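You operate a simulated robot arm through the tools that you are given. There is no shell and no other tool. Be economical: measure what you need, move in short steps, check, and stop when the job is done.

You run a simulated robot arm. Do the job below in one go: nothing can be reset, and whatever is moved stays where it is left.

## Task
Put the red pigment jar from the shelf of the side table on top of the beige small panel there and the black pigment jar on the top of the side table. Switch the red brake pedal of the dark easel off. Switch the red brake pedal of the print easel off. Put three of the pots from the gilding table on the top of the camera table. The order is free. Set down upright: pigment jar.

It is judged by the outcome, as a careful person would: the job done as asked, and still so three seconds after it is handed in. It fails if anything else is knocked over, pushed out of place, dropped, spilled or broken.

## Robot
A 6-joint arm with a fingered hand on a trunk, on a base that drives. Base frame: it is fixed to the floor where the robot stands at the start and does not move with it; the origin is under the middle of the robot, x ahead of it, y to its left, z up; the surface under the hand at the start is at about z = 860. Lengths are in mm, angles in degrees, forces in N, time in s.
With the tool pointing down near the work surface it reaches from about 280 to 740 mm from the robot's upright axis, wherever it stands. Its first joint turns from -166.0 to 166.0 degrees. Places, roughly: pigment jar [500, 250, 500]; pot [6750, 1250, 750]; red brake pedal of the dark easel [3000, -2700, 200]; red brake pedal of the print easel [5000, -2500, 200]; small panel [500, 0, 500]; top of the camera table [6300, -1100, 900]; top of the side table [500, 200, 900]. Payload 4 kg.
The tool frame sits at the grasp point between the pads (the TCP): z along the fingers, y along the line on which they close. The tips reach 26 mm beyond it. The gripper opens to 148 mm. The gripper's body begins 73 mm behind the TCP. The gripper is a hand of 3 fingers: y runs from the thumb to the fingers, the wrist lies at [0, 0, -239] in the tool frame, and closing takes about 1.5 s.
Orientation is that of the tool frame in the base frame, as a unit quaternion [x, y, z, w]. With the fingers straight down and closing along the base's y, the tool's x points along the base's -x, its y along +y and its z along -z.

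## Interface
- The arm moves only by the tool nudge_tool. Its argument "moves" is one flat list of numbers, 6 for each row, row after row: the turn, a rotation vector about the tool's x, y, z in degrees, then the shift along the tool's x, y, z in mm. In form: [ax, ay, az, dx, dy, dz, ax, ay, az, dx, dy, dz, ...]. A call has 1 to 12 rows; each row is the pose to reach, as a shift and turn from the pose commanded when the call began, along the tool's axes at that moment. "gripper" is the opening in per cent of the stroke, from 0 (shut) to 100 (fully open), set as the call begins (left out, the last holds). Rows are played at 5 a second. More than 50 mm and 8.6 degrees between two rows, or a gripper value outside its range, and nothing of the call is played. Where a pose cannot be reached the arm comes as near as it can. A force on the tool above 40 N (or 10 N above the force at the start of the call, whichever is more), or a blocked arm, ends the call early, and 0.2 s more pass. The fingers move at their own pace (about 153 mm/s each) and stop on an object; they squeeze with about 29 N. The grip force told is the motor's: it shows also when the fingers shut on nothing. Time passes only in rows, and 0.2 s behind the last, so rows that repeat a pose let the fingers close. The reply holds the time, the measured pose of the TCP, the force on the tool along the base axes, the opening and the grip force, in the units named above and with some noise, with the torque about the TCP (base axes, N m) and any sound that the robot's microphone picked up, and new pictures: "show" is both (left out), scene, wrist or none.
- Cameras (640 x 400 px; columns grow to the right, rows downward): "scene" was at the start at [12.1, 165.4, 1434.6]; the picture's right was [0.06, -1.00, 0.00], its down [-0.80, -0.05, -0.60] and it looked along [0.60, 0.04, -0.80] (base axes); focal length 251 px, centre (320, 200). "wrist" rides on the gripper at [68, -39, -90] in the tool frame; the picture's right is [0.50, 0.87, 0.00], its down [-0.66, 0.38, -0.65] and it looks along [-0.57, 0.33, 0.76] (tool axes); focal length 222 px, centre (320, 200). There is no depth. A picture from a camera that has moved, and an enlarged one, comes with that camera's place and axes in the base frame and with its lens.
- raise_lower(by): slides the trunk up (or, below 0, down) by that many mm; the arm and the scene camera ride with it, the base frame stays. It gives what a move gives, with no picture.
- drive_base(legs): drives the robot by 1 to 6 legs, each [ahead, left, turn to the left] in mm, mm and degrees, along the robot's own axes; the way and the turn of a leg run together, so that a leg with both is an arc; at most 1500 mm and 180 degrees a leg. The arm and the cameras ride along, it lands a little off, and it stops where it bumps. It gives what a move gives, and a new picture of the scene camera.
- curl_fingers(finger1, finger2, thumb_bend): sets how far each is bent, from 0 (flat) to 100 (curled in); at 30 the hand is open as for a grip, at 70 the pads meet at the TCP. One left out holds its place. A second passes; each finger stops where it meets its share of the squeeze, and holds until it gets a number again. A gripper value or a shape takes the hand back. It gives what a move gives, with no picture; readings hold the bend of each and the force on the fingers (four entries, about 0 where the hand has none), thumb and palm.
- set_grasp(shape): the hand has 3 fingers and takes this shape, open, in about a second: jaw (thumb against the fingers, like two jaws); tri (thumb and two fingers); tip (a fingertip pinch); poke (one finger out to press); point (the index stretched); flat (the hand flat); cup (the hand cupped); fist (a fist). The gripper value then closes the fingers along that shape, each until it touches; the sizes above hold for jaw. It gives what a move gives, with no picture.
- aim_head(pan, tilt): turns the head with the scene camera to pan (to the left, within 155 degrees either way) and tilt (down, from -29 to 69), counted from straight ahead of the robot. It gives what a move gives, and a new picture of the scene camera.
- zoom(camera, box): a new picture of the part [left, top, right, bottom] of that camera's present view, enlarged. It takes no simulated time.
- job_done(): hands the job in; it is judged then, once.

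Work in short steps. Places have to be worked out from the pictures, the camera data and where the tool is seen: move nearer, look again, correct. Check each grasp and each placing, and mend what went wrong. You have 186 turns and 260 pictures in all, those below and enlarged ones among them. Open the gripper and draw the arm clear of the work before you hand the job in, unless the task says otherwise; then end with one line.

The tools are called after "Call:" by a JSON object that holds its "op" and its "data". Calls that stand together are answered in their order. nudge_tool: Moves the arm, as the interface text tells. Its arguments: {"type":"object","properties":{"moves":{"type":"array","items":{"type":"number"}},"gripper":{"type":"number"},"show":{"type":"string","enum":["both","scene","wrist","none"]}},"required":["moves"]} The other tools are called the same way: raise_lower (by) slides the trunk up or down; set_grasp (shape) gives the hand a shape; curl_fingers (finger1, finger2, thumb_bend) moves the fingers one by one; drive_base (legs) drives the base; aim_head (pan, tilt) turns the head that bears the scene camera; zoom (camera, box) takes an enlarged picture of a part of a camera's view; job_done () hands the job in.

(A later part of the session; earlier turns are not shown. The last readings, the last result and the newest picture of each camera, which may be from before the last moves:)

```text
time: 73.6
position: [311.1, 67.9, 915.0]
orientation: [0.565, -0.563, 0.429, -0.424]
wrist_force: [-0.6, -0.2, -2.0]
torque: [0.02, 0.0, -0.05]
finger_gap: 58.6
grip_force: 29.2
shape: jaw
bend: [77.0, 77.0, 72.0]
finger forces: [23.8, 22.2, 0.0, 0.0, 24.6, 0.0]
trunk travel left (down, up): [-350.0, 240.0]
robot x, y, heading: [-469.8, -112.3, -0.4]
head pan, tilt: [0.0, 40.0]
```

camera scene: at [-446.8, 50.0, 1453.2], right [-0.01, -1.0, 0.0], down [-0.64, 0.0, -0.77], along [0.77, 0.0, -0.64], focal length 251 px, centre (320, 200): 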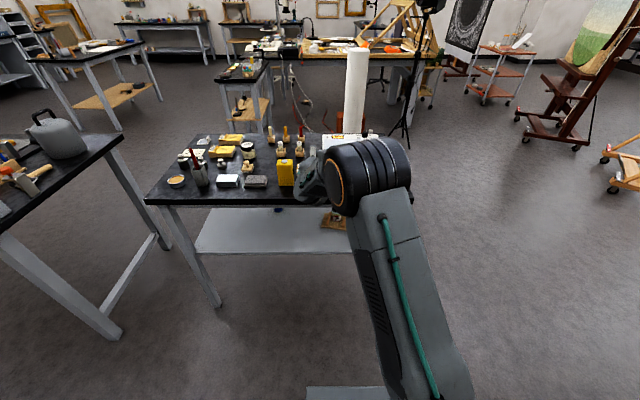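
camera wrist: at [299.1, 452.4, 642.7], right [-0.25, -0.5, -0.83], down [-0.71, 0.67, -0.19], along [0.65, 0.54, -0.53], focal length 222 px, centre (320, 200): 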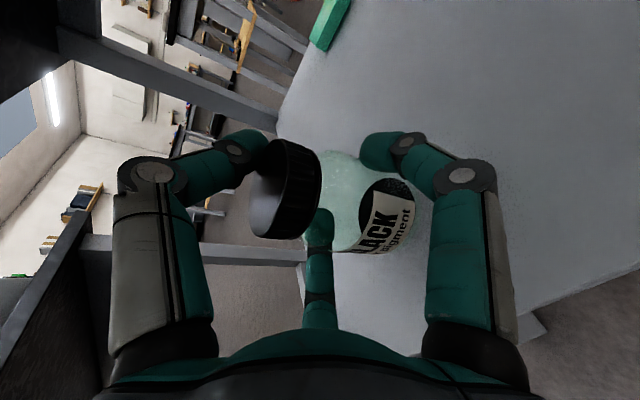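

Still hanging; I lower another 2 mm at a time.

Call:
{"op": "nudge_tool", "data": {"moves": [0, 0, 0, 0, 2, 0.5], "show": "none"}}

Call:
{"op": "nudge_tool", "data": {"moves": [0, 0, 0, 0, 2, 0.5], "show": "wrist"}}

```text
time: 74.0
position: [311.5, 68.6, 913.3]
orientation: [0.566, -0.563, 0.429, -0.424]
wrist_force: [0.4, -1.1, 0.3]
torque: [0.01, 0.02, -0.01]
finger_gap: 58.5
grip_force: 28.8
shape: jaw
bend: [77.0, 77.0, 72.0]
finger forces: [23.7, 21.7, 0.0, 0.1, 25.8, 0.1]
trunk travel left (down, up): [-350.0, 240.0]
robot x, y, heading: [-472.7, -113.1, -0.4]
head pan, tilt: [0.0, 40.0]
```

```text
time: 74.4
position: [312.5, 69.0, 912.4]
orientation: [0.566, -0.563, 0.428, -0.424]
wrist_force: [0.5, -0.7, 6.4]
torque: [-0.01, 0.12, 0.0]
finger_gap: 58.8
grip_force: 28.7
shape: jaw
bend: [77.0, 77.0, 72.0]
finger forces: [22.3, 20.3, 0.0, 0.0, 30.3, 0.1]
trunk travel left (down, up): [-350.0, 240.0]
robot x, y, heading: [-469.7, -112.4, -0.5]
head pan, tilt: [0.0, 40.0]
camera wrist: at [235.3, 2.1, 974.3], right [-0.24, -0.51, -0.83], down [-0.73, 0.65, -0.19], along [0.64, 0.56, -0.52], focal length 222 px, centre (320, 200)
```

wrist: 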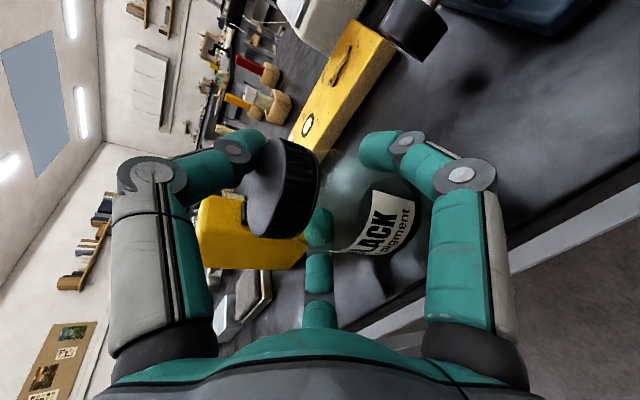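

The jar is seated on the tabletop (6 N). I open, rise a little, and withdraw straight back.

Call:
{"op": "nudge_tool", "data": {"moves": [0, 0, 0, 0, 0, 0, 0, 0, 0, 0, 0, 0, 0, 0, 0, 0, 0, 0, 0, 0, 0, 0, 0, 0], "gripper": 53, "show": "none"}}

Call:
{"op": "nudge_tool", "data": {"moves": [0, 0, 0, 0, -3, -1, 0, 0, 0, 0, 4, -26, 0, 0, 0, 0, 16, -66, 0, 0, 0, 0, 27, -106, 0, 0, 0, 0, 38, -146], "show": "wrist"}}

```text
time: 75.4
position: [311.8, 69.2, 910.2]
orientation: [0.566, -0.562, 0.429, -0.424]
wrist_force: [0.1, 1.0, -0.4]
torque: [0.01, 0.02, 0.03]
finger_gap: 78.0
grip_force: 0.1
shape: jaw
bend: [35.0, 35.0, 70.0]
finger forces: [0.0, 0.0, 0.1, 0.1, 0.0, 0.0]
trunk travel left (down, up): [-350.0, 240.0]
robot x, y, heading: [-474.0, -112.9, -0.2]
head pan, tilt: [0.0, 40.0]
```

```text
time: 76.6
position: [164.0, 69.5, 913.8]
orientation: [0.566, -0.563, 0.428, -0.424]
wrist_force: [0.9, -0.1, 0.7]
torque: [-0.03, 0.0, -0.02]
finger_gap: 78.1
grip_force: 0.0
shape: jaw
bend: [35.0, 35.0, 70.0]
finger forces: [0.0, 0.1, 0.0, 0.1, 0.1, 0.0]
trunk travel left (down, up): [-350.0, 240.0]
robot x, y, heading: [-471.2, -111.0, -0.4]
head pan, tilt: [0.0, 40.0]
camera wrist: at [87.6, 2.6, 977.1], right [-0.24, -0.51, -0.83], down [-0.73, 0.65, -0.19], along [0.64, 0.56, -0.53], focal length 222 px, centre (320, 200)
```

wrist: 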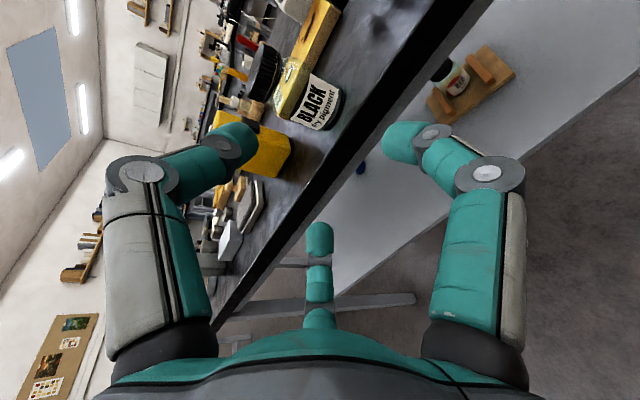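

Both jars are placed. Now the pedals: I tuck back and look right to plan the drive.

Call:
{"op": "drive_base", "data": {"legs": [[-100, 0, 0]]}}

Call:
{"op": "aim_head", "data": {"pan": -60, "tilt": 30}}

```text
time: 77.8
position: [62.1, 67.5, 915.7]
orientation: [0.565, -0.563, 0.429, -0.423]
wrist_force: [0.3, 0.5, 0.4]
torque: [-0.03, 0.03, 0.01]
finger_gap: 78.2
grip_force: 0.1
shape: jaw
bend: [35.0, 35.0, 70.0]
finger forces: [0.1, 0.0, 0.0, 0.1, 0.1, 0.0]
trunk travel left (down, up): [-350.0, 240.0]
robot x, y, heading: [-569.6, -111.7, -0.4]
head pan, tilt: [0.0, 40.0]
camera scene: at [-547.4, 50.6, 1403.2], right [-0.01, -1.0, 0.0], down [-0.64, 0.01, -0.77], along [0.77, -0.01, -0.64], focal length 251 px, centre (320, 200)
```

scene: 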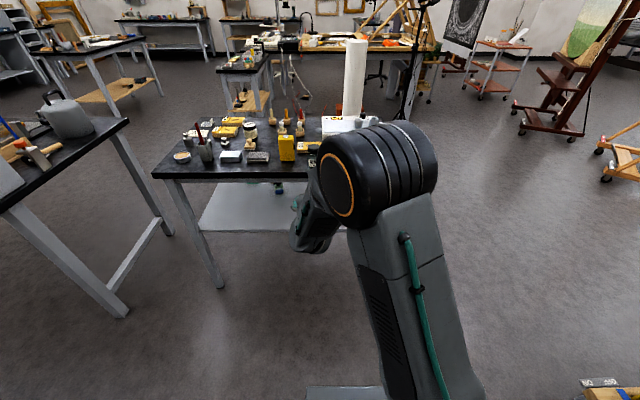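

```text
time: 79.1
position: [62.8, 69.3, 915.3]
orientation: [0.566, -0.562, 0.429, -0.424]
wrist_force: [0.0, -0.2, -1.6]
torque: [0.0, -0.02, 0.03]
finger_gap: 78.1
grip_force: 0.0
shape: jaw
bend: [35.0, 35.0, 70.0]
finger forces: [0.1, 0.0, 0.0, 0.1, 0.0, 0.0]
trunk travel left (down, up): [-350.0, 240.0]
robot x, y, heading: [-572.1, -111.8, -0.7]
head pan, tilt: [-60.0, 30.0]
camera scene: at [-588.0, -27.4, 1418.6], right [-0.87, -0.49, 0.0], down [-0.25, 0.43, -0.87], along [0.43, -0.75, -0.5], focal length 251 px, centre (320, 200)
```

scene: 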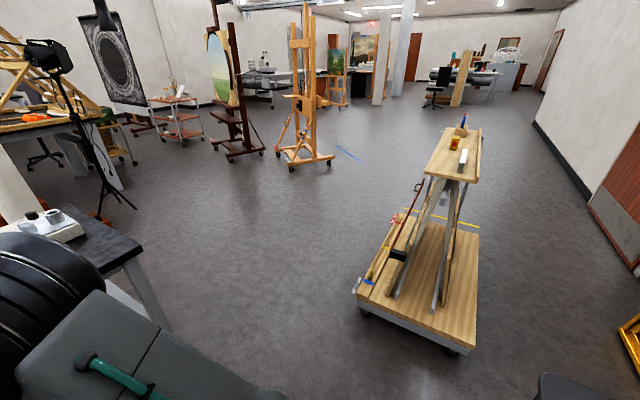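

I zoom on the easels to find the red pedals.

Call:
{"op": "zoom", "data": {"camera": "scene", "box": [190, 70, 290, 170]}}

Call:
{"op": "zoom", "data": {"camera": "scene", "box": [70, 20, 230, 160]}}

```text
4.00 times, centred on (240, 120) of scene
camera zoom: at [-588.0, -27.4, 1418.6], right [-0.87, -0.49, 0.0], down [-0.25, 0.43, -0.87], along [0.43, -0.75, -0.5], focal length 1005 px, centre (640, 520)
```

zoom: 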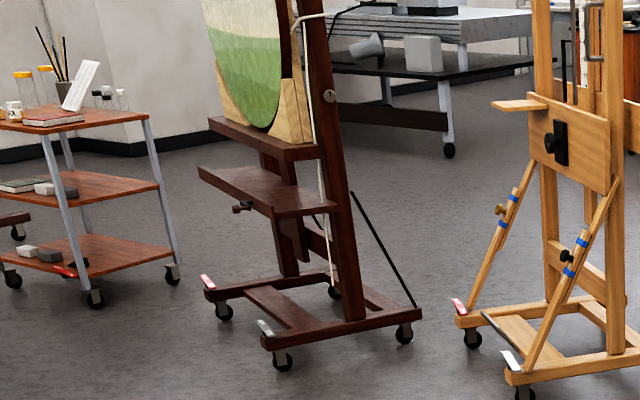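

```text
2.86 times, centred on (150, 90) of scene
camera zoom: at [-588.0, -27.4, 1418.6], right [-0.87, -0.49, 0.0], down [-0.25, 0.43, -0.87], along [0.43, -0.75, -0.5], focal length 718 px, centre (806, 514)
```

zoom: 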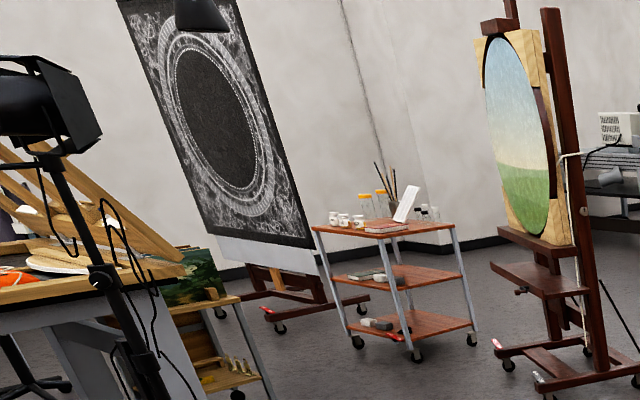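

Red pedal of the dark easel ≈(3009,-2693) at its front (facing about +y). I drive: right past the cart, forward past the table, then toward the easel.

Call:
{"op": "drive_base", "data": {"legs": [[0, -520, 0], [700, 0, 0], [0, 0, -25.5], [1500, 0, 0], [1000, 0, 0]]}}

Call:
{"op": "aim_head", "data": {"pan": -50, "tilt": 35}}

```text
time: 98.7
position: [3049.8, -1812.1, 915.9]
orientation: [-0.423, 0.676, -0.514, 0.315]
wrist_force: [0.0, 0.6, 0.6]
torque: [-0.02, -0.04, -0.06]
finger_gap: 78.2
grip_force: 0.0
shape: jaw
bend: [35.0, 35.0, 70.0]
finger forces: [0.1, 0.1, 0.1, 0.0, 0.0, 0.0]
trunk travel left (down, up): [-350.0, 240.0]
robot x, y, heading: [2399.6, -1691.8, -26.6]
head pan, tilt: [-60.0, 30.0]
camera scene: at [2422.8, -1611.7, 1418.6], right [-1.0, -0.06, 0.0], down [-0.03, 0.5, -0.87], along [0.05, -0.86, -0.5], focal length 251 px, centre (320, 200)
```

scene: 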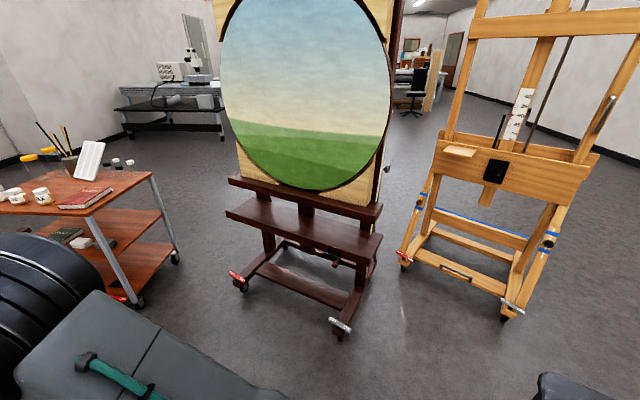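

```text
time: 99.4
position: [3049.7, -1812.3, 916.1]
orientation: [-0.424, 0.676, -0.514, 0.315]
wrist_force: [0.7, 0.2, -0.4]
torque: [-0.03, -0.01, -0.04]
finger_gap: 77.9
grip_force: 0.1
shape: jaw
bend: [35.0, 35.0, 70.0]
finger forces: [0.1, 0.0, 0.1, 0.1, 0.0, 0.0]
trunk travel left (down, up): [-350.0, 240.0]
robot x, y, heading: [2401.6, -1691.7, -26.7]
head pan, tilt: [-50.0, 35.0]
camera scene: at [2437.9, -1607.2, 1410.8], right [-0.97, -0.23, 0.0], down [-0.13, 0.56, -0.82], along [0.19, -0.8, -0.57], focal length 251 px, centre (320, 200)
```

scene: 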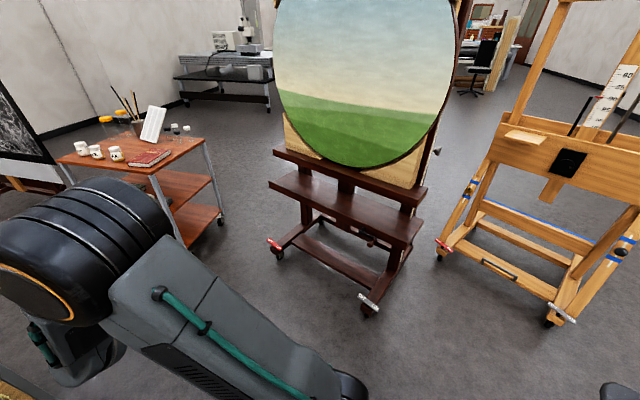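

Call:
{"op": "zoom", "data": {"camera": "scene", "box": [245, 215, 325, 275]}}

Call:
{"op": "zoom", "data": {"camera": "scene", "box": [330, 270, 410, 330]}}

```text
6.67 times, centred on (285, 245) of scene
camera zoom: at [2437.9, -1607.2, 1410.8], right [-0.97, -0.23, 0.0], down [-0.13, 0.56, -0.82], along [0.19, -0.8, -0.57], focal length 1675 px, centre (553, -100)
```

zoom: 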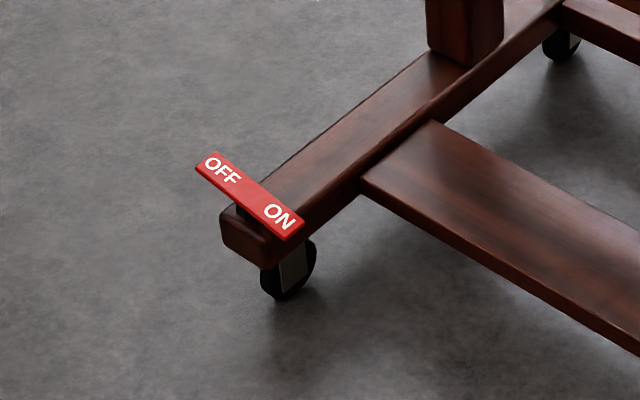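

```text
6.67 times, centred on (370, 300) of scene
camera zoom: at [2437.9, -1607.2, 1410.8], right [-0.97, -0.23, 0.0], down [-0.13, 0.56, -0.82], along [0.19, -0.8, -0.57], focal length 1675 px, centre (-13, -467)
```

zoom: 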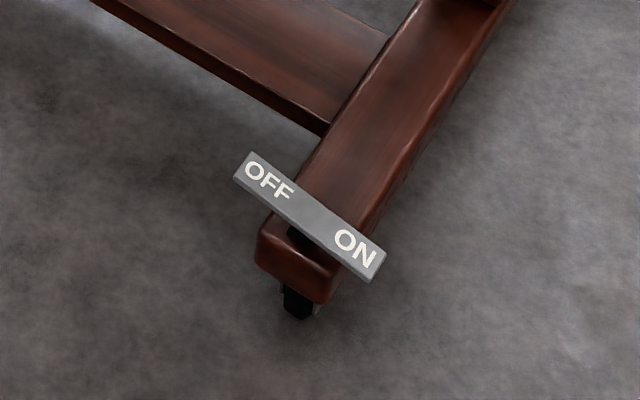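

The red rocker shows OFF (far, outer end, raised) and ON (down). The OFF end is near (3066,-2760,200). I drive to a standoff north of it and face it.

Call:
{"op": "drive_base", "data": {"legs": [[1035, 97, 0], [0, 0, -86]]}}

Call:
{"op": "aim_head", "data": {"pan": 0, "tilt": 45}}

```text
time: 108.6
position: [3299.8, -2722.8, 916.6]
orientation: [0.157, 0.782, -0.59, -0.125]
wrist_force: [1.2, 0.1, 0.1]
torque: [0.01, 0.01, -0.01]
finger_gap: 78.1
grip_force: 0.0
shape: jaw
bend: [35.0, 35.0, 70.0]
finger forces: [0.0, 0.0, 0.0, 0.0, 0.0, 0.0]
trunk travel left (down, up): [-350.0, 240.0]
robot x, y, heading: [3382.8, -2066.3, -113.3]
head pan, tilt: [-50.0, 35.0]
camera scene: at [3468.6, -2102.0, 1410.8], right [-0.29, 0.96, 0.0], down [0.55, 0.16, -0.82], along [-0.79, -0.23, -0.57], focal length 251 px, centre (320, 200)
```

scene: 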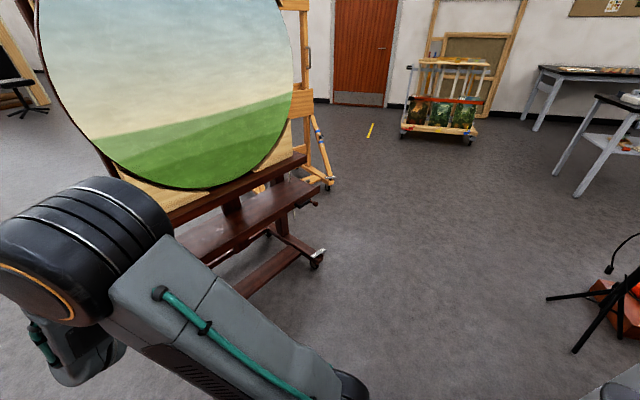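

```text
time: 109.8
position: [3300.2, -2722.8, 915.0]
orientation: [0.158, 0.782, -0.59, -0.124]
wrist_force: [0.4, 0.1, -0.7]
torque: [-0.03, -0.01, 0.02]
finger_gap: 78.0
grip_force: 0.0
shape: jaw
bend: [35.0, 35.0, 70.0]
finger forces: [0.0, 0.0, 0.2, 0.0, 0.1, 0.0]
trunk travel left (down, up): [-350.0, 240.0]
robot x, y, heading: [3381.1, -2068.5, -113.5]
head pan, tilt: [0.0, 45.0]
camera scene: at [3520.7, -2151.5, 1396.0], right [-0.92, 0.4, 0.0], down [0.28, 0.65, -0.71], along [-0.28, -0.65, -0.71], focal length 251 px, centre (320, 200)
```

scene: 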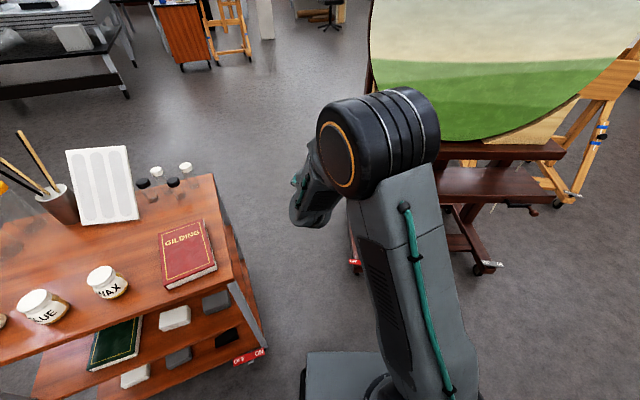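

Confirmed: OFF end at ≈(3066,-2762,200), 761 ahead of the base. A trolley stands at my left, so I stay clear. I first tip the tool to point straight down, wrist fixed.

Call:
{"op": "nudge_tool", "data": {"moves": [-8.3, 0, 0, 0, 34.5, -2.5, -16.7, 0, 0, 0, 68.7, -10, -25, 0, 0, 0, 101, -22.4, -33.3, 0, 0, 0, 131, -39, -41.7, 0, 0, 0, 159, -60.5, -50, 0, 0, 0, 183, -85.4, -58.3, 0, 0, 0, 203.3, -113.4, -66.7, 0, 0, 0, 219.5, -144.5, -75, 0, 0, 0, 230.9, -177], "gripper": 0, "show": "scene"}}

```text
time: 111.8
position: [3390.8, -2505.4, 743.5]
orientation: [0.201, 0.979, 0.01, -0.002]
wrist_force: [0.3, 0.6, 0.4]
torque: [-0.01, 0.03, 0.0]
finger_gap: 0.0
grip_force: 28.7
shape: jaw
bend: [70.0, 70.0, 70.0]
finger forces: [0.0, 0.1, 0.0, 0.0, 0.0, 0.0]
trunk travel left (down, up): [-350.0, 240.0]
robot x, y, heading: [3382.2, -2069.5, -113.6]
head pan, tilt: [0.0, 45.0]
camera scene: at [3520.7, -2151.5, 1396.0], right [-0.92, 0.4, 0.0], down [0.28, 0.65, -0.71], along [-0.28, -0.65, -0.71], focal length 251 px, centre (320, 200)
```

scene: 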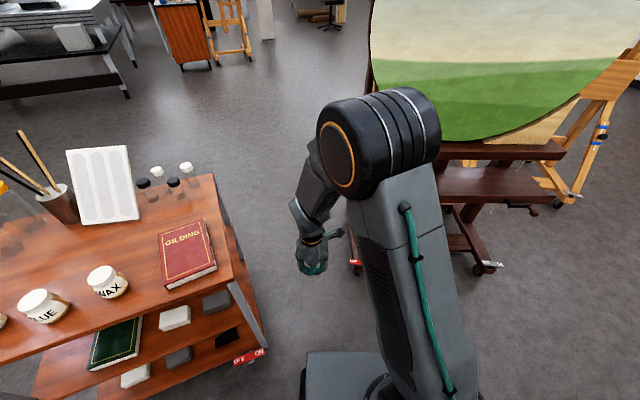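

Tool points down. I shift it 194 right and 154 forward in front of the robot, then lower the trunk.

Call:
{"op": "nudge_tool", "data": {"moves": [0, 0, 0, 35, -28, 0, 0, 0, 0, 70, -56, 0, 0, 0, 0, 105, -84, 0, 0, 0, 0, 140, -112, 0, 0, 0, 0, 175, -138, 0, 0, 0, 0, 194, -154, 0], "show": "none"}}

Call:
{"op": "raise_lower", "data": {"by": -350}}

Call:
{"op": "aim_head", "data": {"pan": -5, "tilt": 40}}

```text
time: 113.2
position: [3199.0, -2561.4, 703.8]
orientation: [0.217, 0.975, -0.004, -0.042]
wrist_force: [-0.2, 0.2, 1.2]
torque: [0.0, 0.02, 0.02]
finger_gap: 0.0
grip_force: 29.0
shape: jaw
bend: [70.0, 70.0, 70.0]
finger forces: [0.0, 0.0, 0.0, 0.1, 0.1, 0.0]
out of reach, approached as far as the arm can: row 3, 4, 5, 6
trunk travel left (down, up): [-350.0, 240.0]
robot x, y, heading: [3381.5, -2067.8, -113.5]
head pan, tilt: [0.0, 45.0]
```

```text
time: 116.6
position: [3198.2, -2561.1, 355.6]
orientation: [0.216, 0.976, -0.004, -0.041]
wrist_force: [-0.2, -0.4, 0.1]
torque: [0.01, 0.02, 0.0]
finger_gap: 0.1
grip_force: 29.0
shape: jaw
bend: [70.0, 70.0, 70.0]
finger forces: [0.1, 0.0, 0.0, 0.0, 0.0, 0.0]
trunk travel left (down, up): [0.0, 590.0]
robot x, y, heading: [3381.1, -2070.8, -113.6]
head pan, tilt: [0.0, 45.0]
```

```text
time: 117.2
position: [3198.9, -2560.5, 353.6]
orientation: [0.216, 0.976, -0.005, -0.041]
wrist_force: [-0.4, 0.1, 0.3]
torque: [0.0, -0.02, 0.03]
finger_gap: 0.0
grip_force: 28.7
shape: jaw
bend: [70.0, 70.0, 70.0]
finger forces: [0.0, 0.0, 0.0, 0.0, 0.1, 0.0]
trunk travel left (down, up): [0.0, 590.0]
robot x, y, heading: [3383.5, -2069.0, -113.3]
head pan, tilt: [-5.0, 40.0]
camera scene: at [3512.6, -2151.6, 1053.2], right [-0.88, 0.48, 0.0], down [0.31, 0.57, -0.77], along [-0.36, -0.67, -0.64], focal length 251 px, centre (320, 200)
```

scene: 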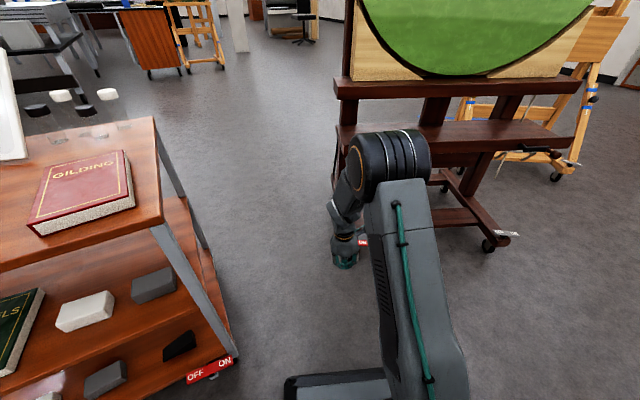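

The hand is at z 354, forward 524. I test how far down it can go here over free floor.

Call:
{"op": "nudge_tool", "data": {"moves": [0, 0, 0, 0, 0, 40, 0, 0, 0, 0, 0, 80, 0, 0, 0, 0, 0, 120], "show": "wrist"}}

```text
time: 118.0
position: [3188.2, -2558.5, 235.5]
orientation: [0.215, 0.976, -0.004, -0.041]
wrist_force: [0.6, -0.6, -0.5]
torque: [0.01, 0.0, 0.0]
finger_gap: 0.2
grip_force: 28.7
shape: jaw
bend: [70.0, 70.0, 70.0]
finger forces: [0.0, 0.0, 0.1, 0.0, 0.1, 0.0]
trunk travel left (down, up): [0.0, 590.0]
robot x, y, heading: [3381.6, -2069.4, -113.5]
head pan, tilt: [-5.0, 40.0]
camera wrist: at [3118.7, -2566.9, 329.6], right [-0.09, 1.0, 0.02], down [0.81, 0.06, 0.59], along [0.59, 0.07, -0.81], focal length 222 px, centre (320, 200)
```

wrist: 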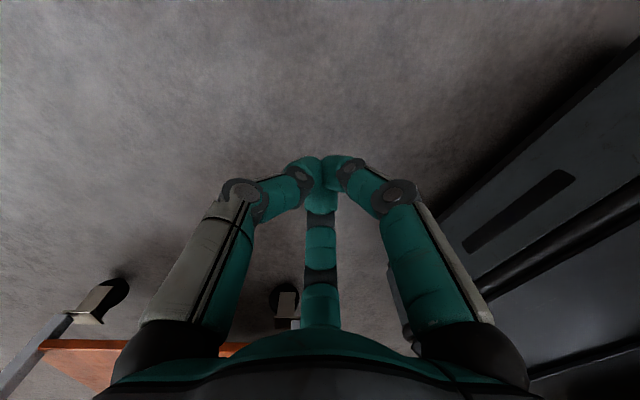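

It reaches z 235 easily. I raise 90, then drive to bring the hand over the OFF end.

Call:
{"op": "nudge_tool", "data": {"moves": [0, 0, 0, 0, 0, -45, 0, 0, 0, 0, 0, -90], "show": "none"}}

Call:
{"op": "drive_base", "data": {"legs": [[200, -26, 0]]}}

Call:
{"op": "zoom", "data": {"camera": "wrist", "box": [0, 0, 640, 400]}}

```text
time: 118.7
position: [3198.7, -2558.4, 323.5]
orientation: [0.214, 0.976, -0.004, -0.041]
wrist_force: [-0.7, 0.5, 0.3]
torque: [-0.02, -0.02, -0.05]
finger_gap: 0.3
grip_force: 28.7
shape: jaw
bend: [70.0, 70.0, 70.0]
finger forces: [0.1, 0.0, 0.0, 0.0, 0.0, 0.0]
trunk travel left (down, up): [0.0, 590.0]
robot x, y, heading: [3384.5, -2068.5, -113.6]
head pan, tilt: [-5.0, 40.0]
```

```text
time: 120.2
position: [3092.1, -2731.4, 324.0]
orientation: [0.216, 0.975, -0.005, -0.041]
wrist_force: [0.3, 0.5, 0.4]
torque: [-0.01, -0.01, -0.01]
finger_gap: 0.1
grip_force: 28.3
shape: jaw
bend: [70.0, 70.0, 70.0]
finger forces: [0.0, 0.0, 0.0, 0.1, 0.1, 0.0]
trunk travel left (down, up): [0.0, 590.0]
robot x, y, heading: [3275.3, -2244.6, -113.4]
head pan, tilt: [-5.0, 40.0]
camera scene: at [3408.1, -2324.7, 1053.2], right [-0.88, 0.48, 0.0], down [0.31, 0.56, -0.77], along [-0.37, -0.67, -0.64], focal length 251 px, centre (320, 200)
```

scene: 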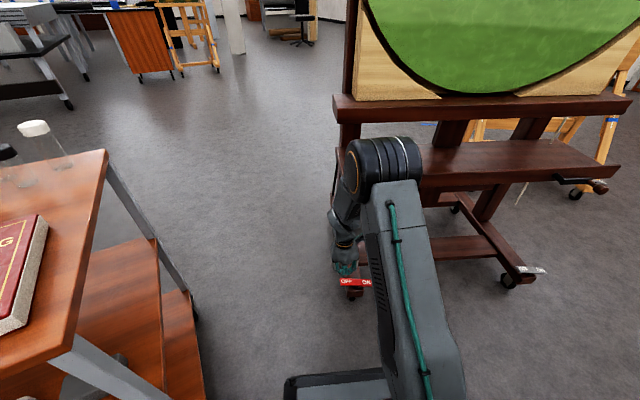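

```text
1.00 times, centred on (320, 200) of wrist (not enlarged: the box is as wide or as high as the picture)
camera zoom: at [3022.7, -2737.8, 418.8], right [-0.09, 1.0, 0.02], down [0.81, 0.06, 0.59], along [0.59, 0.06, -0.81], focal length 222 px, centre (320, 200)
```

zoom: 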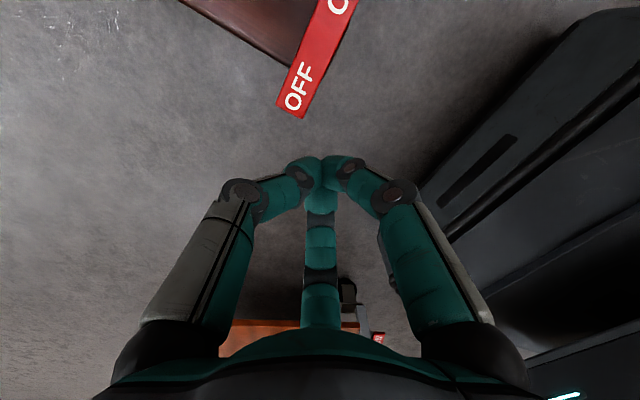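

OFF centre ≈(3066,-2753). Lowering drifts about −11 in x, so I drive 27 ahead, 3 right.

Call:
{"op": "drive_base", "data": {"legs": [[27, -3, 0]]}}

Call:
{"op": "nudge_tool", "data": {"moves": [0, 0, 0, 0, 0, 40, 0, 0, 0, 0, 0, 80], "show": "wrist"}}

Call:
{"op": "zoom", "data": {"camera": "scene", "box": [290, 220, 430, 310]}}

```text
time: 121.1
position: [3077.7, -2754.3, 323.8]
orientation: [0.217, 0.975, -0.004, -0.041]
wrist_force: [0.9, 0.0, 0.3]
torque: [0.0, -0.05, -0.02]
finger_gap: 0.0
grip_force: 29.2
shape: jaw
bend: [70.0, 70.0, 70.0]
finger forces: [0.1, 0.0, 0.0, 0.1, 0.1, 0.0]
trunk travel left (down, up): [0.0, 590.0]
robot x, y, heading: [3265.4, -2265.5, -113.6]
head pan, tilt: [-5.0, 40.0]
camera scene: at [3394.3, -2349.1, 1053.2], right [-0.88, 0.48, 0.0], down [0.31, 0.56, -0.77], along [-0.37, -0.67, -0.64], focal length 251 px, centre (320, 200)
```

scene: 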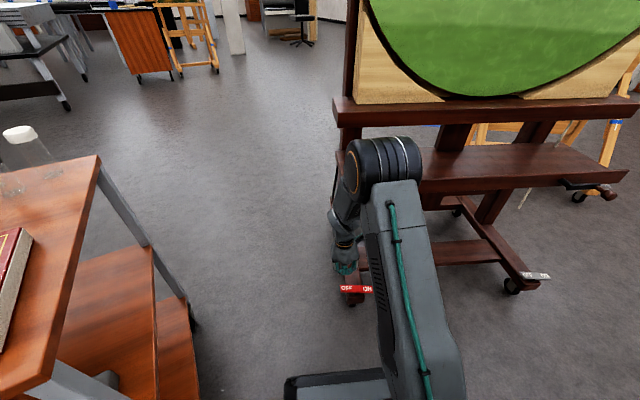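

```text
time: 121.7
position: [3070.8, -2754.0, 243.1]
orientation: [0.216, 0.976, -0.004, -0.041]
wrist_force: [-0.2, 0.1, -0.6]
torque: [-0.02, 0.03, 0.0]
finger_gap: 0.0
grip_force: 29.0
shape: jaw
bend: [70.0, 70.0, 70.0]
finger forces: [0.1, 0.0, 0.0, 0.1, 0.1, 0.0]
trunk travel left (down, up): [0.0, 590.0]
robot x, y, heading: [3263.4, -2265.8, -113.6]
head pan, tilt: [-5.0, 40.0]
camera wrist: at [3000.4, -2761.0, 338.2], right [-0.09, 1.0, 0.02], down [0.81, 0.06, 0.59], along [0.59, 0.06, -0.81], focal length 222 px, centre (320, 200)
```

wrist: 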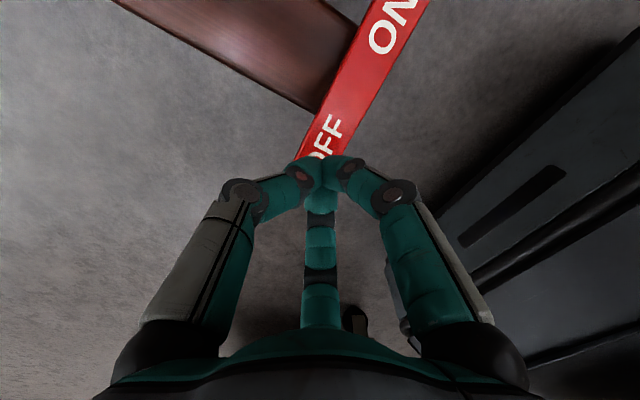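

```text
4.44 times, centred on (360, 265) of scene
camera zoom: at [3394.3, -2349.0, 1053.3], right [-0.88, 0.48, 0.0], down [0.31, 0.56, -0.77], along [-0.37, -0.67, -0.64], focal length 1117 px, centre (142, -89)
```

zoom: 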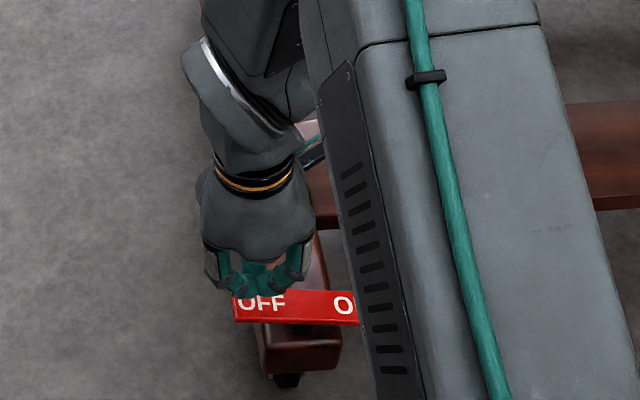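

Tip is right above the OFF end. I press down in 10 mm rows; the call stops on force.

Call:
{"op": "nudge_tool", "data": {"moves": [0, 0, 0, 0, 0, 10, 0, 0, 0, 0, 0, 20, 0, 0, 0, 0, 0, 30, 0, 0, 0, 0, 0, 40], "show": "wrist"}}

```text
time: 122.7
position: [3067.7, -2752.8, 203.8]
orientation: [0.217, 0.975, -0.004, -0.042]
wrist_force: [0.0, -0.3, -0.2]
torque: [-0.01, 0.01, 0.02]
finger_gap: 0.0
grip_force: 29.0
shape: jaw
bend: [70.0, 70.0, 70.0]
finger forces: [0.1, 0.1, 0.1, 0.0, 0.1, 0.0]
trunk travel left (down, up): [0.0, 590.0]
robot x, y, heading: [3263.7, -2264.8, -113.5]
head pan, tilt: [-5.0, 40.0]
camera wrist: at [2997.8, -2761.4, 299.0], right [-0.09, 1.0, 0.02], down [0.81, 0.06, 0.59], along [0.59, 0.07, -0.81], focal length 222 px, centre (320, 200)
```

wrist: 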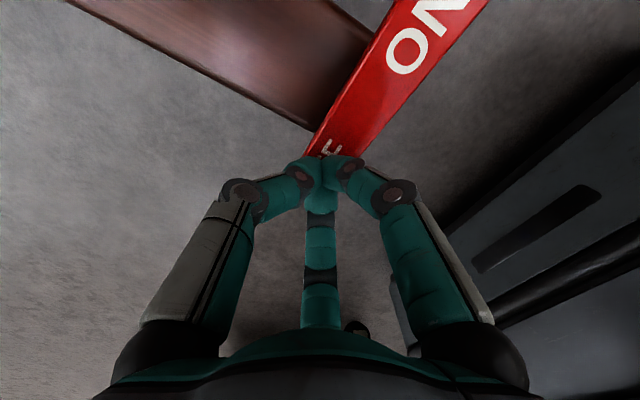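

No contact yet; the pedal is lower than thought. I continue down.

Call:
{"op": "nudge_tool", "data": {"moves": [0, 0, 0, 0, 0, 8, 0, 0, 0, 0, 0, 16, 0, 0, 0, 0, 0, 24, 0, 0, 0, 0, 0, 32], "show": "wrist"}}

```text
time: 123.2
position: [3065.7, -2754.7, 199.0]
orientation: [0.218, 0.975, -0.006, -0.042]
wrist_force: [2.7, 6.8, 30.9]
torque: [0.26, 0.04, -0.02]
finger_gap: 0.0
grip_force: 29.4
shape: jaw
bend: [70.0, 70.0, 70.0]
finger forces: [61.0, 0.0, 0.0, 0.0, 0.0, 0.0]
trunk travel left (down, up): [0.0, 590.0]
robot x, y, heading: [3263.0, -2260.6, -113.6]
head pan, tilt: [-5.0, 40.0]
stopped in row 2: the force on the tool passed its limit at 49 N (the readings are from after the stop); the commanded pose is now the measured one
camera wrist: at [2997.4, -2761.5, 295.5], right [-0.08, 1.0, 0.01], down [0.81, 0.06, 0.59], along [0.58, 0.06, -0.81], focal length 222 px, centre (320, 200)
```

wrist: 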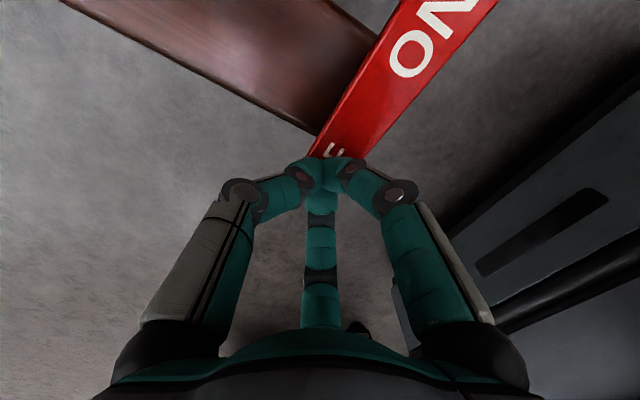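

Contact at tip z≈173 with 49 N. I push gently on in small steps to see whether the rocker gives.

Call:
{"op": "nudge_tool", "data": {"moves": [0, 0, 0, 0, 0, 2, 0, 0, 0, 0, 0, 4, 0, 0, 0, 0, 0, 6, 0, 0, 0, 0, 0, 8], "show": "wrist"}}

Call:
{"op": "zoom", "data": {"camera": "scene", "box": [300, 250, 400, 310]}}

```text
time: 123.5
position: [3067.8, -2755.2, 199.5]
orientation: [0.218, 0.975, -0.008, -0.041]
wrist_force: [4.7, 7.8, 31.1]
torque: [0.31, 0.01, -0.08]
finger_gap: 0.0
grip_force: 29.5
shape: jaw
bend: [70.0, 70.0, 70.0]
finger forces: [0.1, 0.0, 0.0, 0.1, 0.1, 0.0]
trunk travel left (down, up): [0.0, 590.0]
robot x, y, heading: [3265.0, -2262.2, -113.5]
head pan, tilt: [-5.0, 40.0]
stopped in row 1: the force on the tool passed its limit at 46 N (the readings are from after the stop); the commanded pose is now the measured one
camera wrist: at [2997.5, -2761.7, 295.5], right [-0.08, 1.0, 0.01], down [0.81, 0.06, 0.59], along [0.58, 0.06, -0.81], focal length 222 px, centre (320, 200)
```

wrist: 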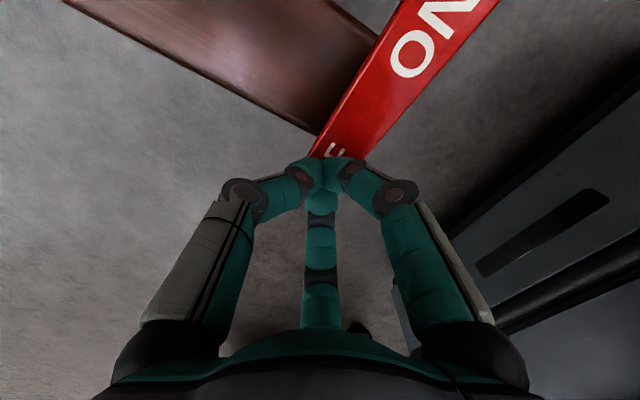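

```text
6.40 times, centred on (350, 280) of scene
camera zoom: at [3395.0, -2347.5, 1053.4], right [-0.88, 0.48, 0.0], down [0.31, 0.56, -0.77], along [-0.37, -0.67, -0.64], focal length 1608 px, centre (128, -312)
```

zoom: 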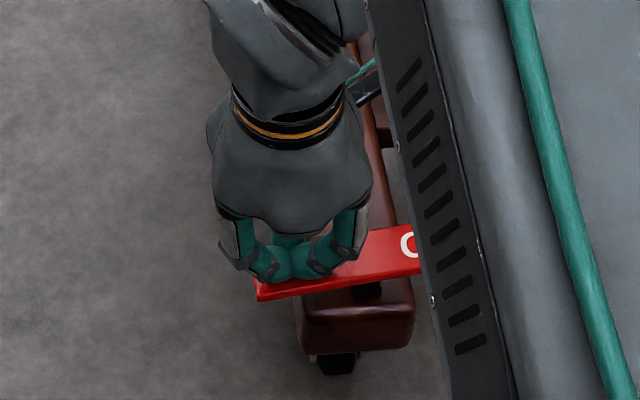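

The red bar now slopes down toward OFF. I raise the hand and check that it stays.

Call:
{"op": "nudge_tool", "data": {"moves": [0, 0, 0, 0, 0, -40, 0, 0, 0, 0, 0, -80, 0, 0, 0, 0, 0, -120], "show": "wrist"}}

Call:
{"op": "zoom", "data": {"camera": "scene", "box": [300, 250, 400, 310]}}

```text
time: 124.3
position: [3078.4, -2756.0, 318.5]
orientation: [0.217, 0.975, -0.007, -0.043]
wrist_force: [0.2, 0.0, 0.7]
torque: [0.01, 0.01, 0.01]
finger_gap: 0.0
grip_force: 29.7
shape: jaw
bend: [70.0, 70.0, 70.0]
finger forces: [0.0, 0.0, 0.0, 0.0, 0.0, 0.0]
trunk travel left (down, up): [0.0, 590.0]
robot x, y, heading: [3262.2, -2268.5, -113.4]
head pan, tilt: [-5.0, 40.0]
camera wrist: at [3008.2, -2763.3, 413.4], right [-0.08, 1.0, 0.01], down [0.81, 0.06, 0.59], along [0.59, 0.06, -0.81], focal length 222 px, centre (320, 200)
```

wrist: 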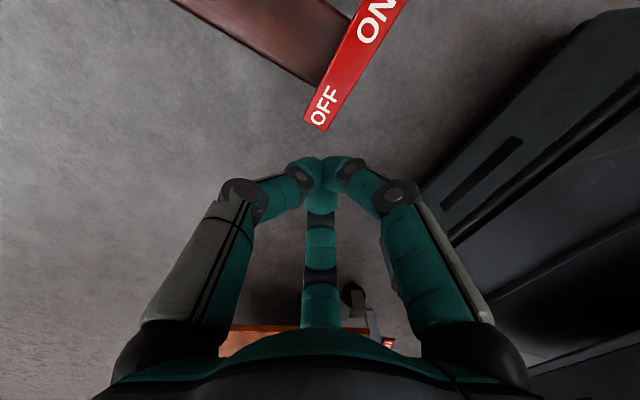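

```text
6.40 times, centred on (350, 280) of scene
camera zoom: at [3394.3, -2349.1, 1053.1], right [-0.88, 0.48, 0.0], down [0.31, 0.56, -0.77], along [-0.37, -0.67, -0.64], focal length 1608 px, centre (128, -312)
```

zoom: 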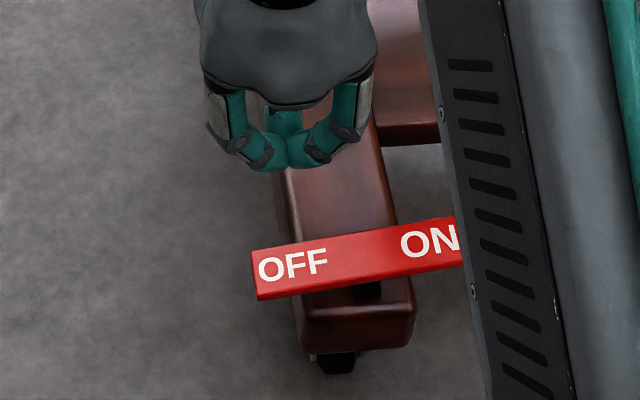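

The dark easel's red pedal now sits at OFF. I back away and look toward the print easel.

Call:
{"op": "drive_base", "data": {"legs": [[-600, 0, 0], [0, 0, 75]]}}

Call:
{"op": "aim_head", "data": {"pan": 0, "tilt": 20}}

```text
time: 126.6
position: [3210.4, -2461.4, 321.3]
orientation: [0.215, 0.976, -0.01, -0.042]
wrist_force: [0.3, 0.2, -0.1]
torque: [0.01, 0.0, 0.01]
finger_gap: 0.0
grip_force: 28.8
shape: jaw
bend: [70.0, 70.0, 70.0]
finger forces: [0.0, 0.1, 0.0, 0.1, 0.0, 0.0]
trunk travel left (down, up): [0.0, 590.0]
robot x, y, heading: [3397.6, -1967.0, -113.4]
head pan, tilt: [-5.0, 40.0]
stopped in leg 1: the robot was blocked; the commanded pose is now the measured one
camera scene: at [3526.0, -2050.8, 1053.2], right [-0.88, 0.47, 0.0], down [0.3, 0.57, -0.77], along [-0.36, -0.67, -0.64], focal length 251 px, centre (320, 200)
```

scene: 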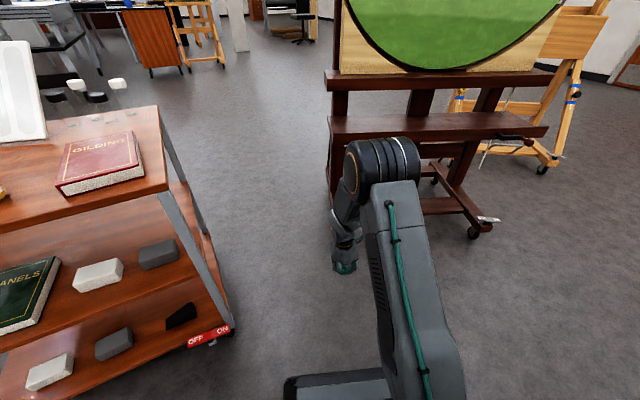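

```text
time: 127.4
position: [3210.1, -2460.9, 321.0]
orientation: [0.216, 0.976, -0.008, -0.042]
wrist_force: [-0.1, 0.2, -0.9]
torque: [-0.02, 0.01, 0.02]
finger_gap: 0.0
grip_force: 29.1
shape: jaw
bend: [70.0, 70.0, 70.0]
finger forces: [0.0, 0.0, 0.1, 0.1, 0.0, 0.0]
trunk travel left (down, up): [0.0, 590.0]
robot x, y, heading: [3397.4, -1965.5, -113.4]
head pan, tilt: [0.0, 20.0]
camera scene: at [3529.4, -2061.5, 1084.6], right [-0.92, 0.4, 0.0], down [0.14, 0.31, -0.94], along [-0.37, -0.86, -0.34], focal length 251 px, centre (320, 200)
```

scene: 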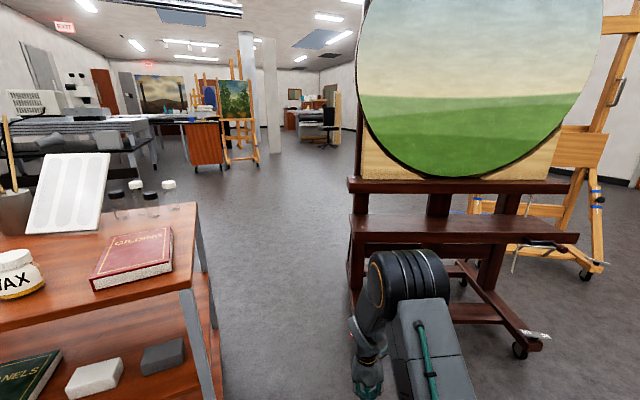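

Something blocked me from behind. I look back both ways.

Call:
{"op": "aim_head", "data": {"pan": 150, "tilt": 45}}

Call:
{"op": "aim_head", "data": {"pan": -150, "tilt": 45}}

Call:
{"op": "aim_head", "data": {"pan": 80, "tilt": 35}}

```text
time: 129.8
position: [3210.5, -2461.0, 319.6]
orientation: [0.216, 0.975, -0.009, -0.042]
wrist_force: [-0.1, -0.8, -0.5]
torque: [0.03, -0.01, -0.04]
finger_gap: 0.0
grip_force: 28.7
shape: jaw
bend: [70.0, 70.0, 70.0]
finger forces: [0.0, 0.1, 0.0, 0.0, 0.0, 0.0]
trunk travel left (down, up): [0.0, 590.0]
robot x, y, heading: [3397.5, -1969.0, -113.2]
head pan, tilt: [150.0, 45.0]
camera scene: at [3631.5, -1927.4, 1046.0], right [0.6, -0.8, 0.0], down [-0.57, -0.42, -0.71], along [0.57, 0.42, -0.71], focal length 251 px, centre (320, 200)
```

scene: 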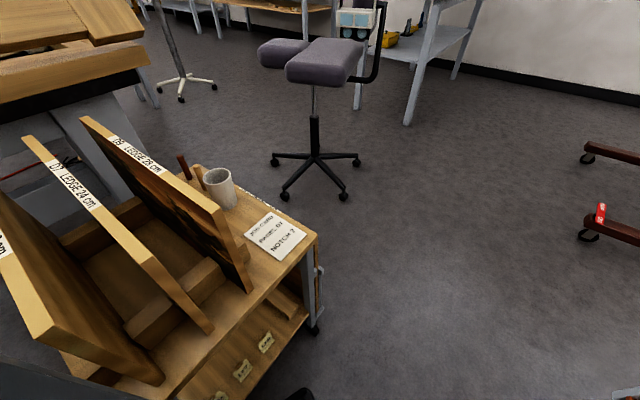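

```text
time: 133.8
position: [3210.5, -2461.4, 320.0]
orientation: [0.215, 0.976, -0.008, -0.042]
wrist_force: [0.6, -0.2, 0.7]
torque: [-0.02, -0.03, 0.01]
finger_gap: 0.0
grip_force: 29.0
shape: jaw
bend: [70.0, 70.0, 70.0]
finger forces: [0.1, 0.0, 0.0, 0.0, 0.1, 0.1]
trunk travel left (down, up): [0.0, 590.0]
robot x, y, heading: [3397.2, -1968.4, -113.5]
head pan, tilt: [-150.0, 45.0]
camera scene: at [3556.7, -1895.2, 1046.0], right [0.99, 0.12, 0.0], down [0.08, -0.7, -0.71], along [-0.08, 0.7, -0.71], focal length 251 px, centre (320, 200)
```

scene: 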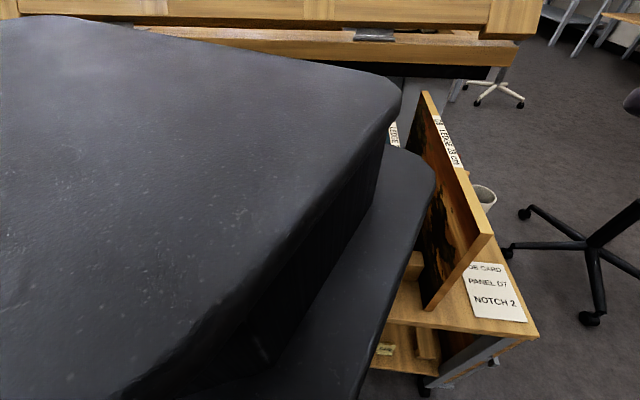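

```text
time: 137.1
position: [3210.7, -2461.0, 319.5]
orientation: [0.216, 0.975, -0.009, -0.042]
wrist_force: [0.3, 0.5, 0.9]
torque: [0.0, 0.01, -0.01]
finger_gap: 0.1
grip_force: 29.0
shape: jaw
bend: [70.0, 70.0, 70.0]
finger forces: [0.0, 0.1, 0.1, 0.1, 0.0, 0.1]
trunk travel left (down, up): [0.0, 590.0]
robot x, y, heading: [3395.1, -1968.5, -113.5]
head pan, tilt: [80.0, 35.0]
camera scene: at [3639.9, -2024.3, 1060.8], right [-0.55, -0.84, 0.0], down [-0.48, 0.32, -0.82], along [0.68, -0.45, -0.57], focal length 251 px, centre (320, 200)
```

scene: 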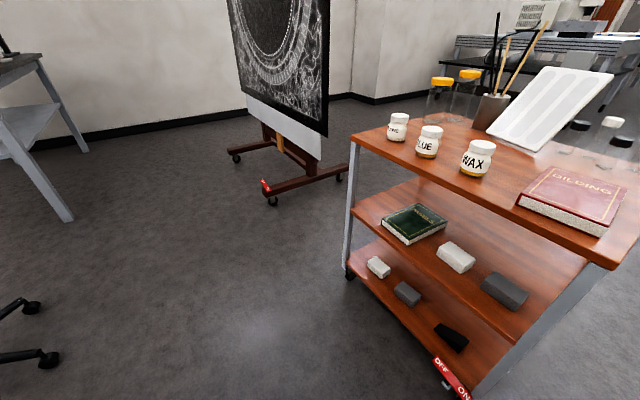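

I had backed into the panel cart behind; it looks undisturbed. I pull the hand in, move forward 150 away from it, then turn to face +x.

Call:
{"op": "nudge_tool", "data": {"moves": [0, 0, 0, 0, 40, -10, 0, 0, 0, 0, 80, -20, 0, 0, 0, 0, 120, -30, 0, 0, 0, 0, 150, -40], "show": "none"}}

Call:
{"op": "drive_base", "data": {"legs": [[150, 0, 0]]}}

Call:
{"op": "aim_head", "data": {"pan": 150, "tilt": 40}}

```text
time: 138.1
position: [3277.2, -2324.4, 355.5]
orientation: [0.216, 0.975, -0.009, -0.042]
wrist_force: [-0.1, 0.1, -0.1]
torque: [0.05, 0.0, -0.03]
finger_gap: 0.0
grip_force: 28.5
shape: jaw
bend: [70.0, 70.0, 70.0]
finger forces: [0.2, 0.0, 0.1, 0.0, 0.1, 0.0]
trunk travel left (down, up): [0.0, 590.0]
robot x, y, heading: [3395.9, -1966.3, -113.2]
head pan, tilt: [80.0, 35.0]
```

```text
time: 139.5
position: [3219.3, -2459.9, 355.7]
orientation: [0.215, 0.976, -0.008, -0.043]
wrist_force: [-1.1, 0.9, 0.4]
torque: [0.01, -0.01, 0.01]
finger_gap: 0.1
grip_force: 28.8
shape: jaw
bend: [70.0, 70.0, 70.0]
finger forces: [0.0, 0.0, 0.1, 0.0, 0.0, 0.1]
trunk travel left (down, up): [0.0, 590.0]
robot x, y, heading: [3341.6, -2103.4, -112.9]
head pan, tilt: [80.0, 35.0]
camera scene: at [3582.4, -2158.0, 1060.8], right [-0.55, -0.84, 0.0], down [-0.48, 0.31, -0.82], along [0.69, -0.45, -0.57], focal length 251 px, centre (320, 200)
```

scene: 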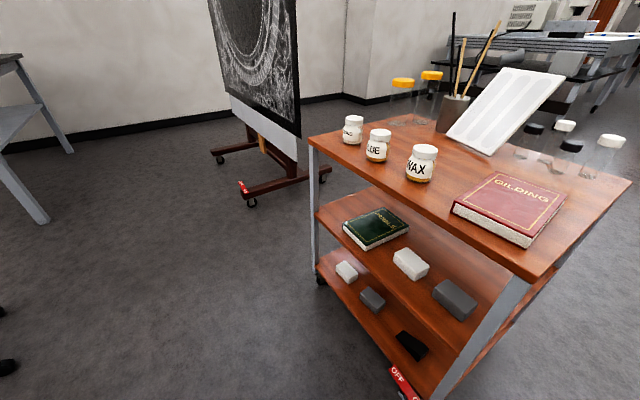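

```text
time: 140.9
position: [3219.5, -2459.1, 354.9]
orientation: [0.215, 0.976, -0.009, -0.043]
wrist_force: [-0.2, 0.2, -0.1]
torque: [0.02, -0.03, 0.01]
finger_gap: 0.0
grip_force: 28.8
shape: jaw
bend: [70.0, 70.0, 70.0]
finger forces: [0.0, 0.1, 0.1, 0.0, 0.0, 0.1]
trunk travel left (down, up): [0.0, 590.0]
robot x, y, heading: [3336.9, -2099.1, -113.2]
head pan, tilt: [150.0, 40.0]
camera scene: at [3576.9, -2058.9, 1053.2], right [0.6, -0.8, 0.0], down [-0.52, -0.38, -0.77], along [0.61, 0.46, -0.64], focal length 251 px, centre (320, 200)
```

scene: 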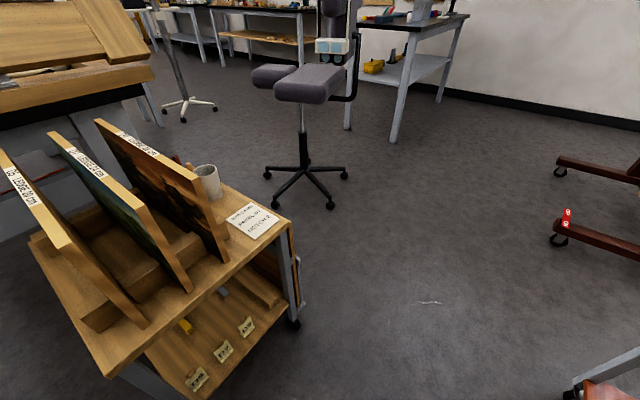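

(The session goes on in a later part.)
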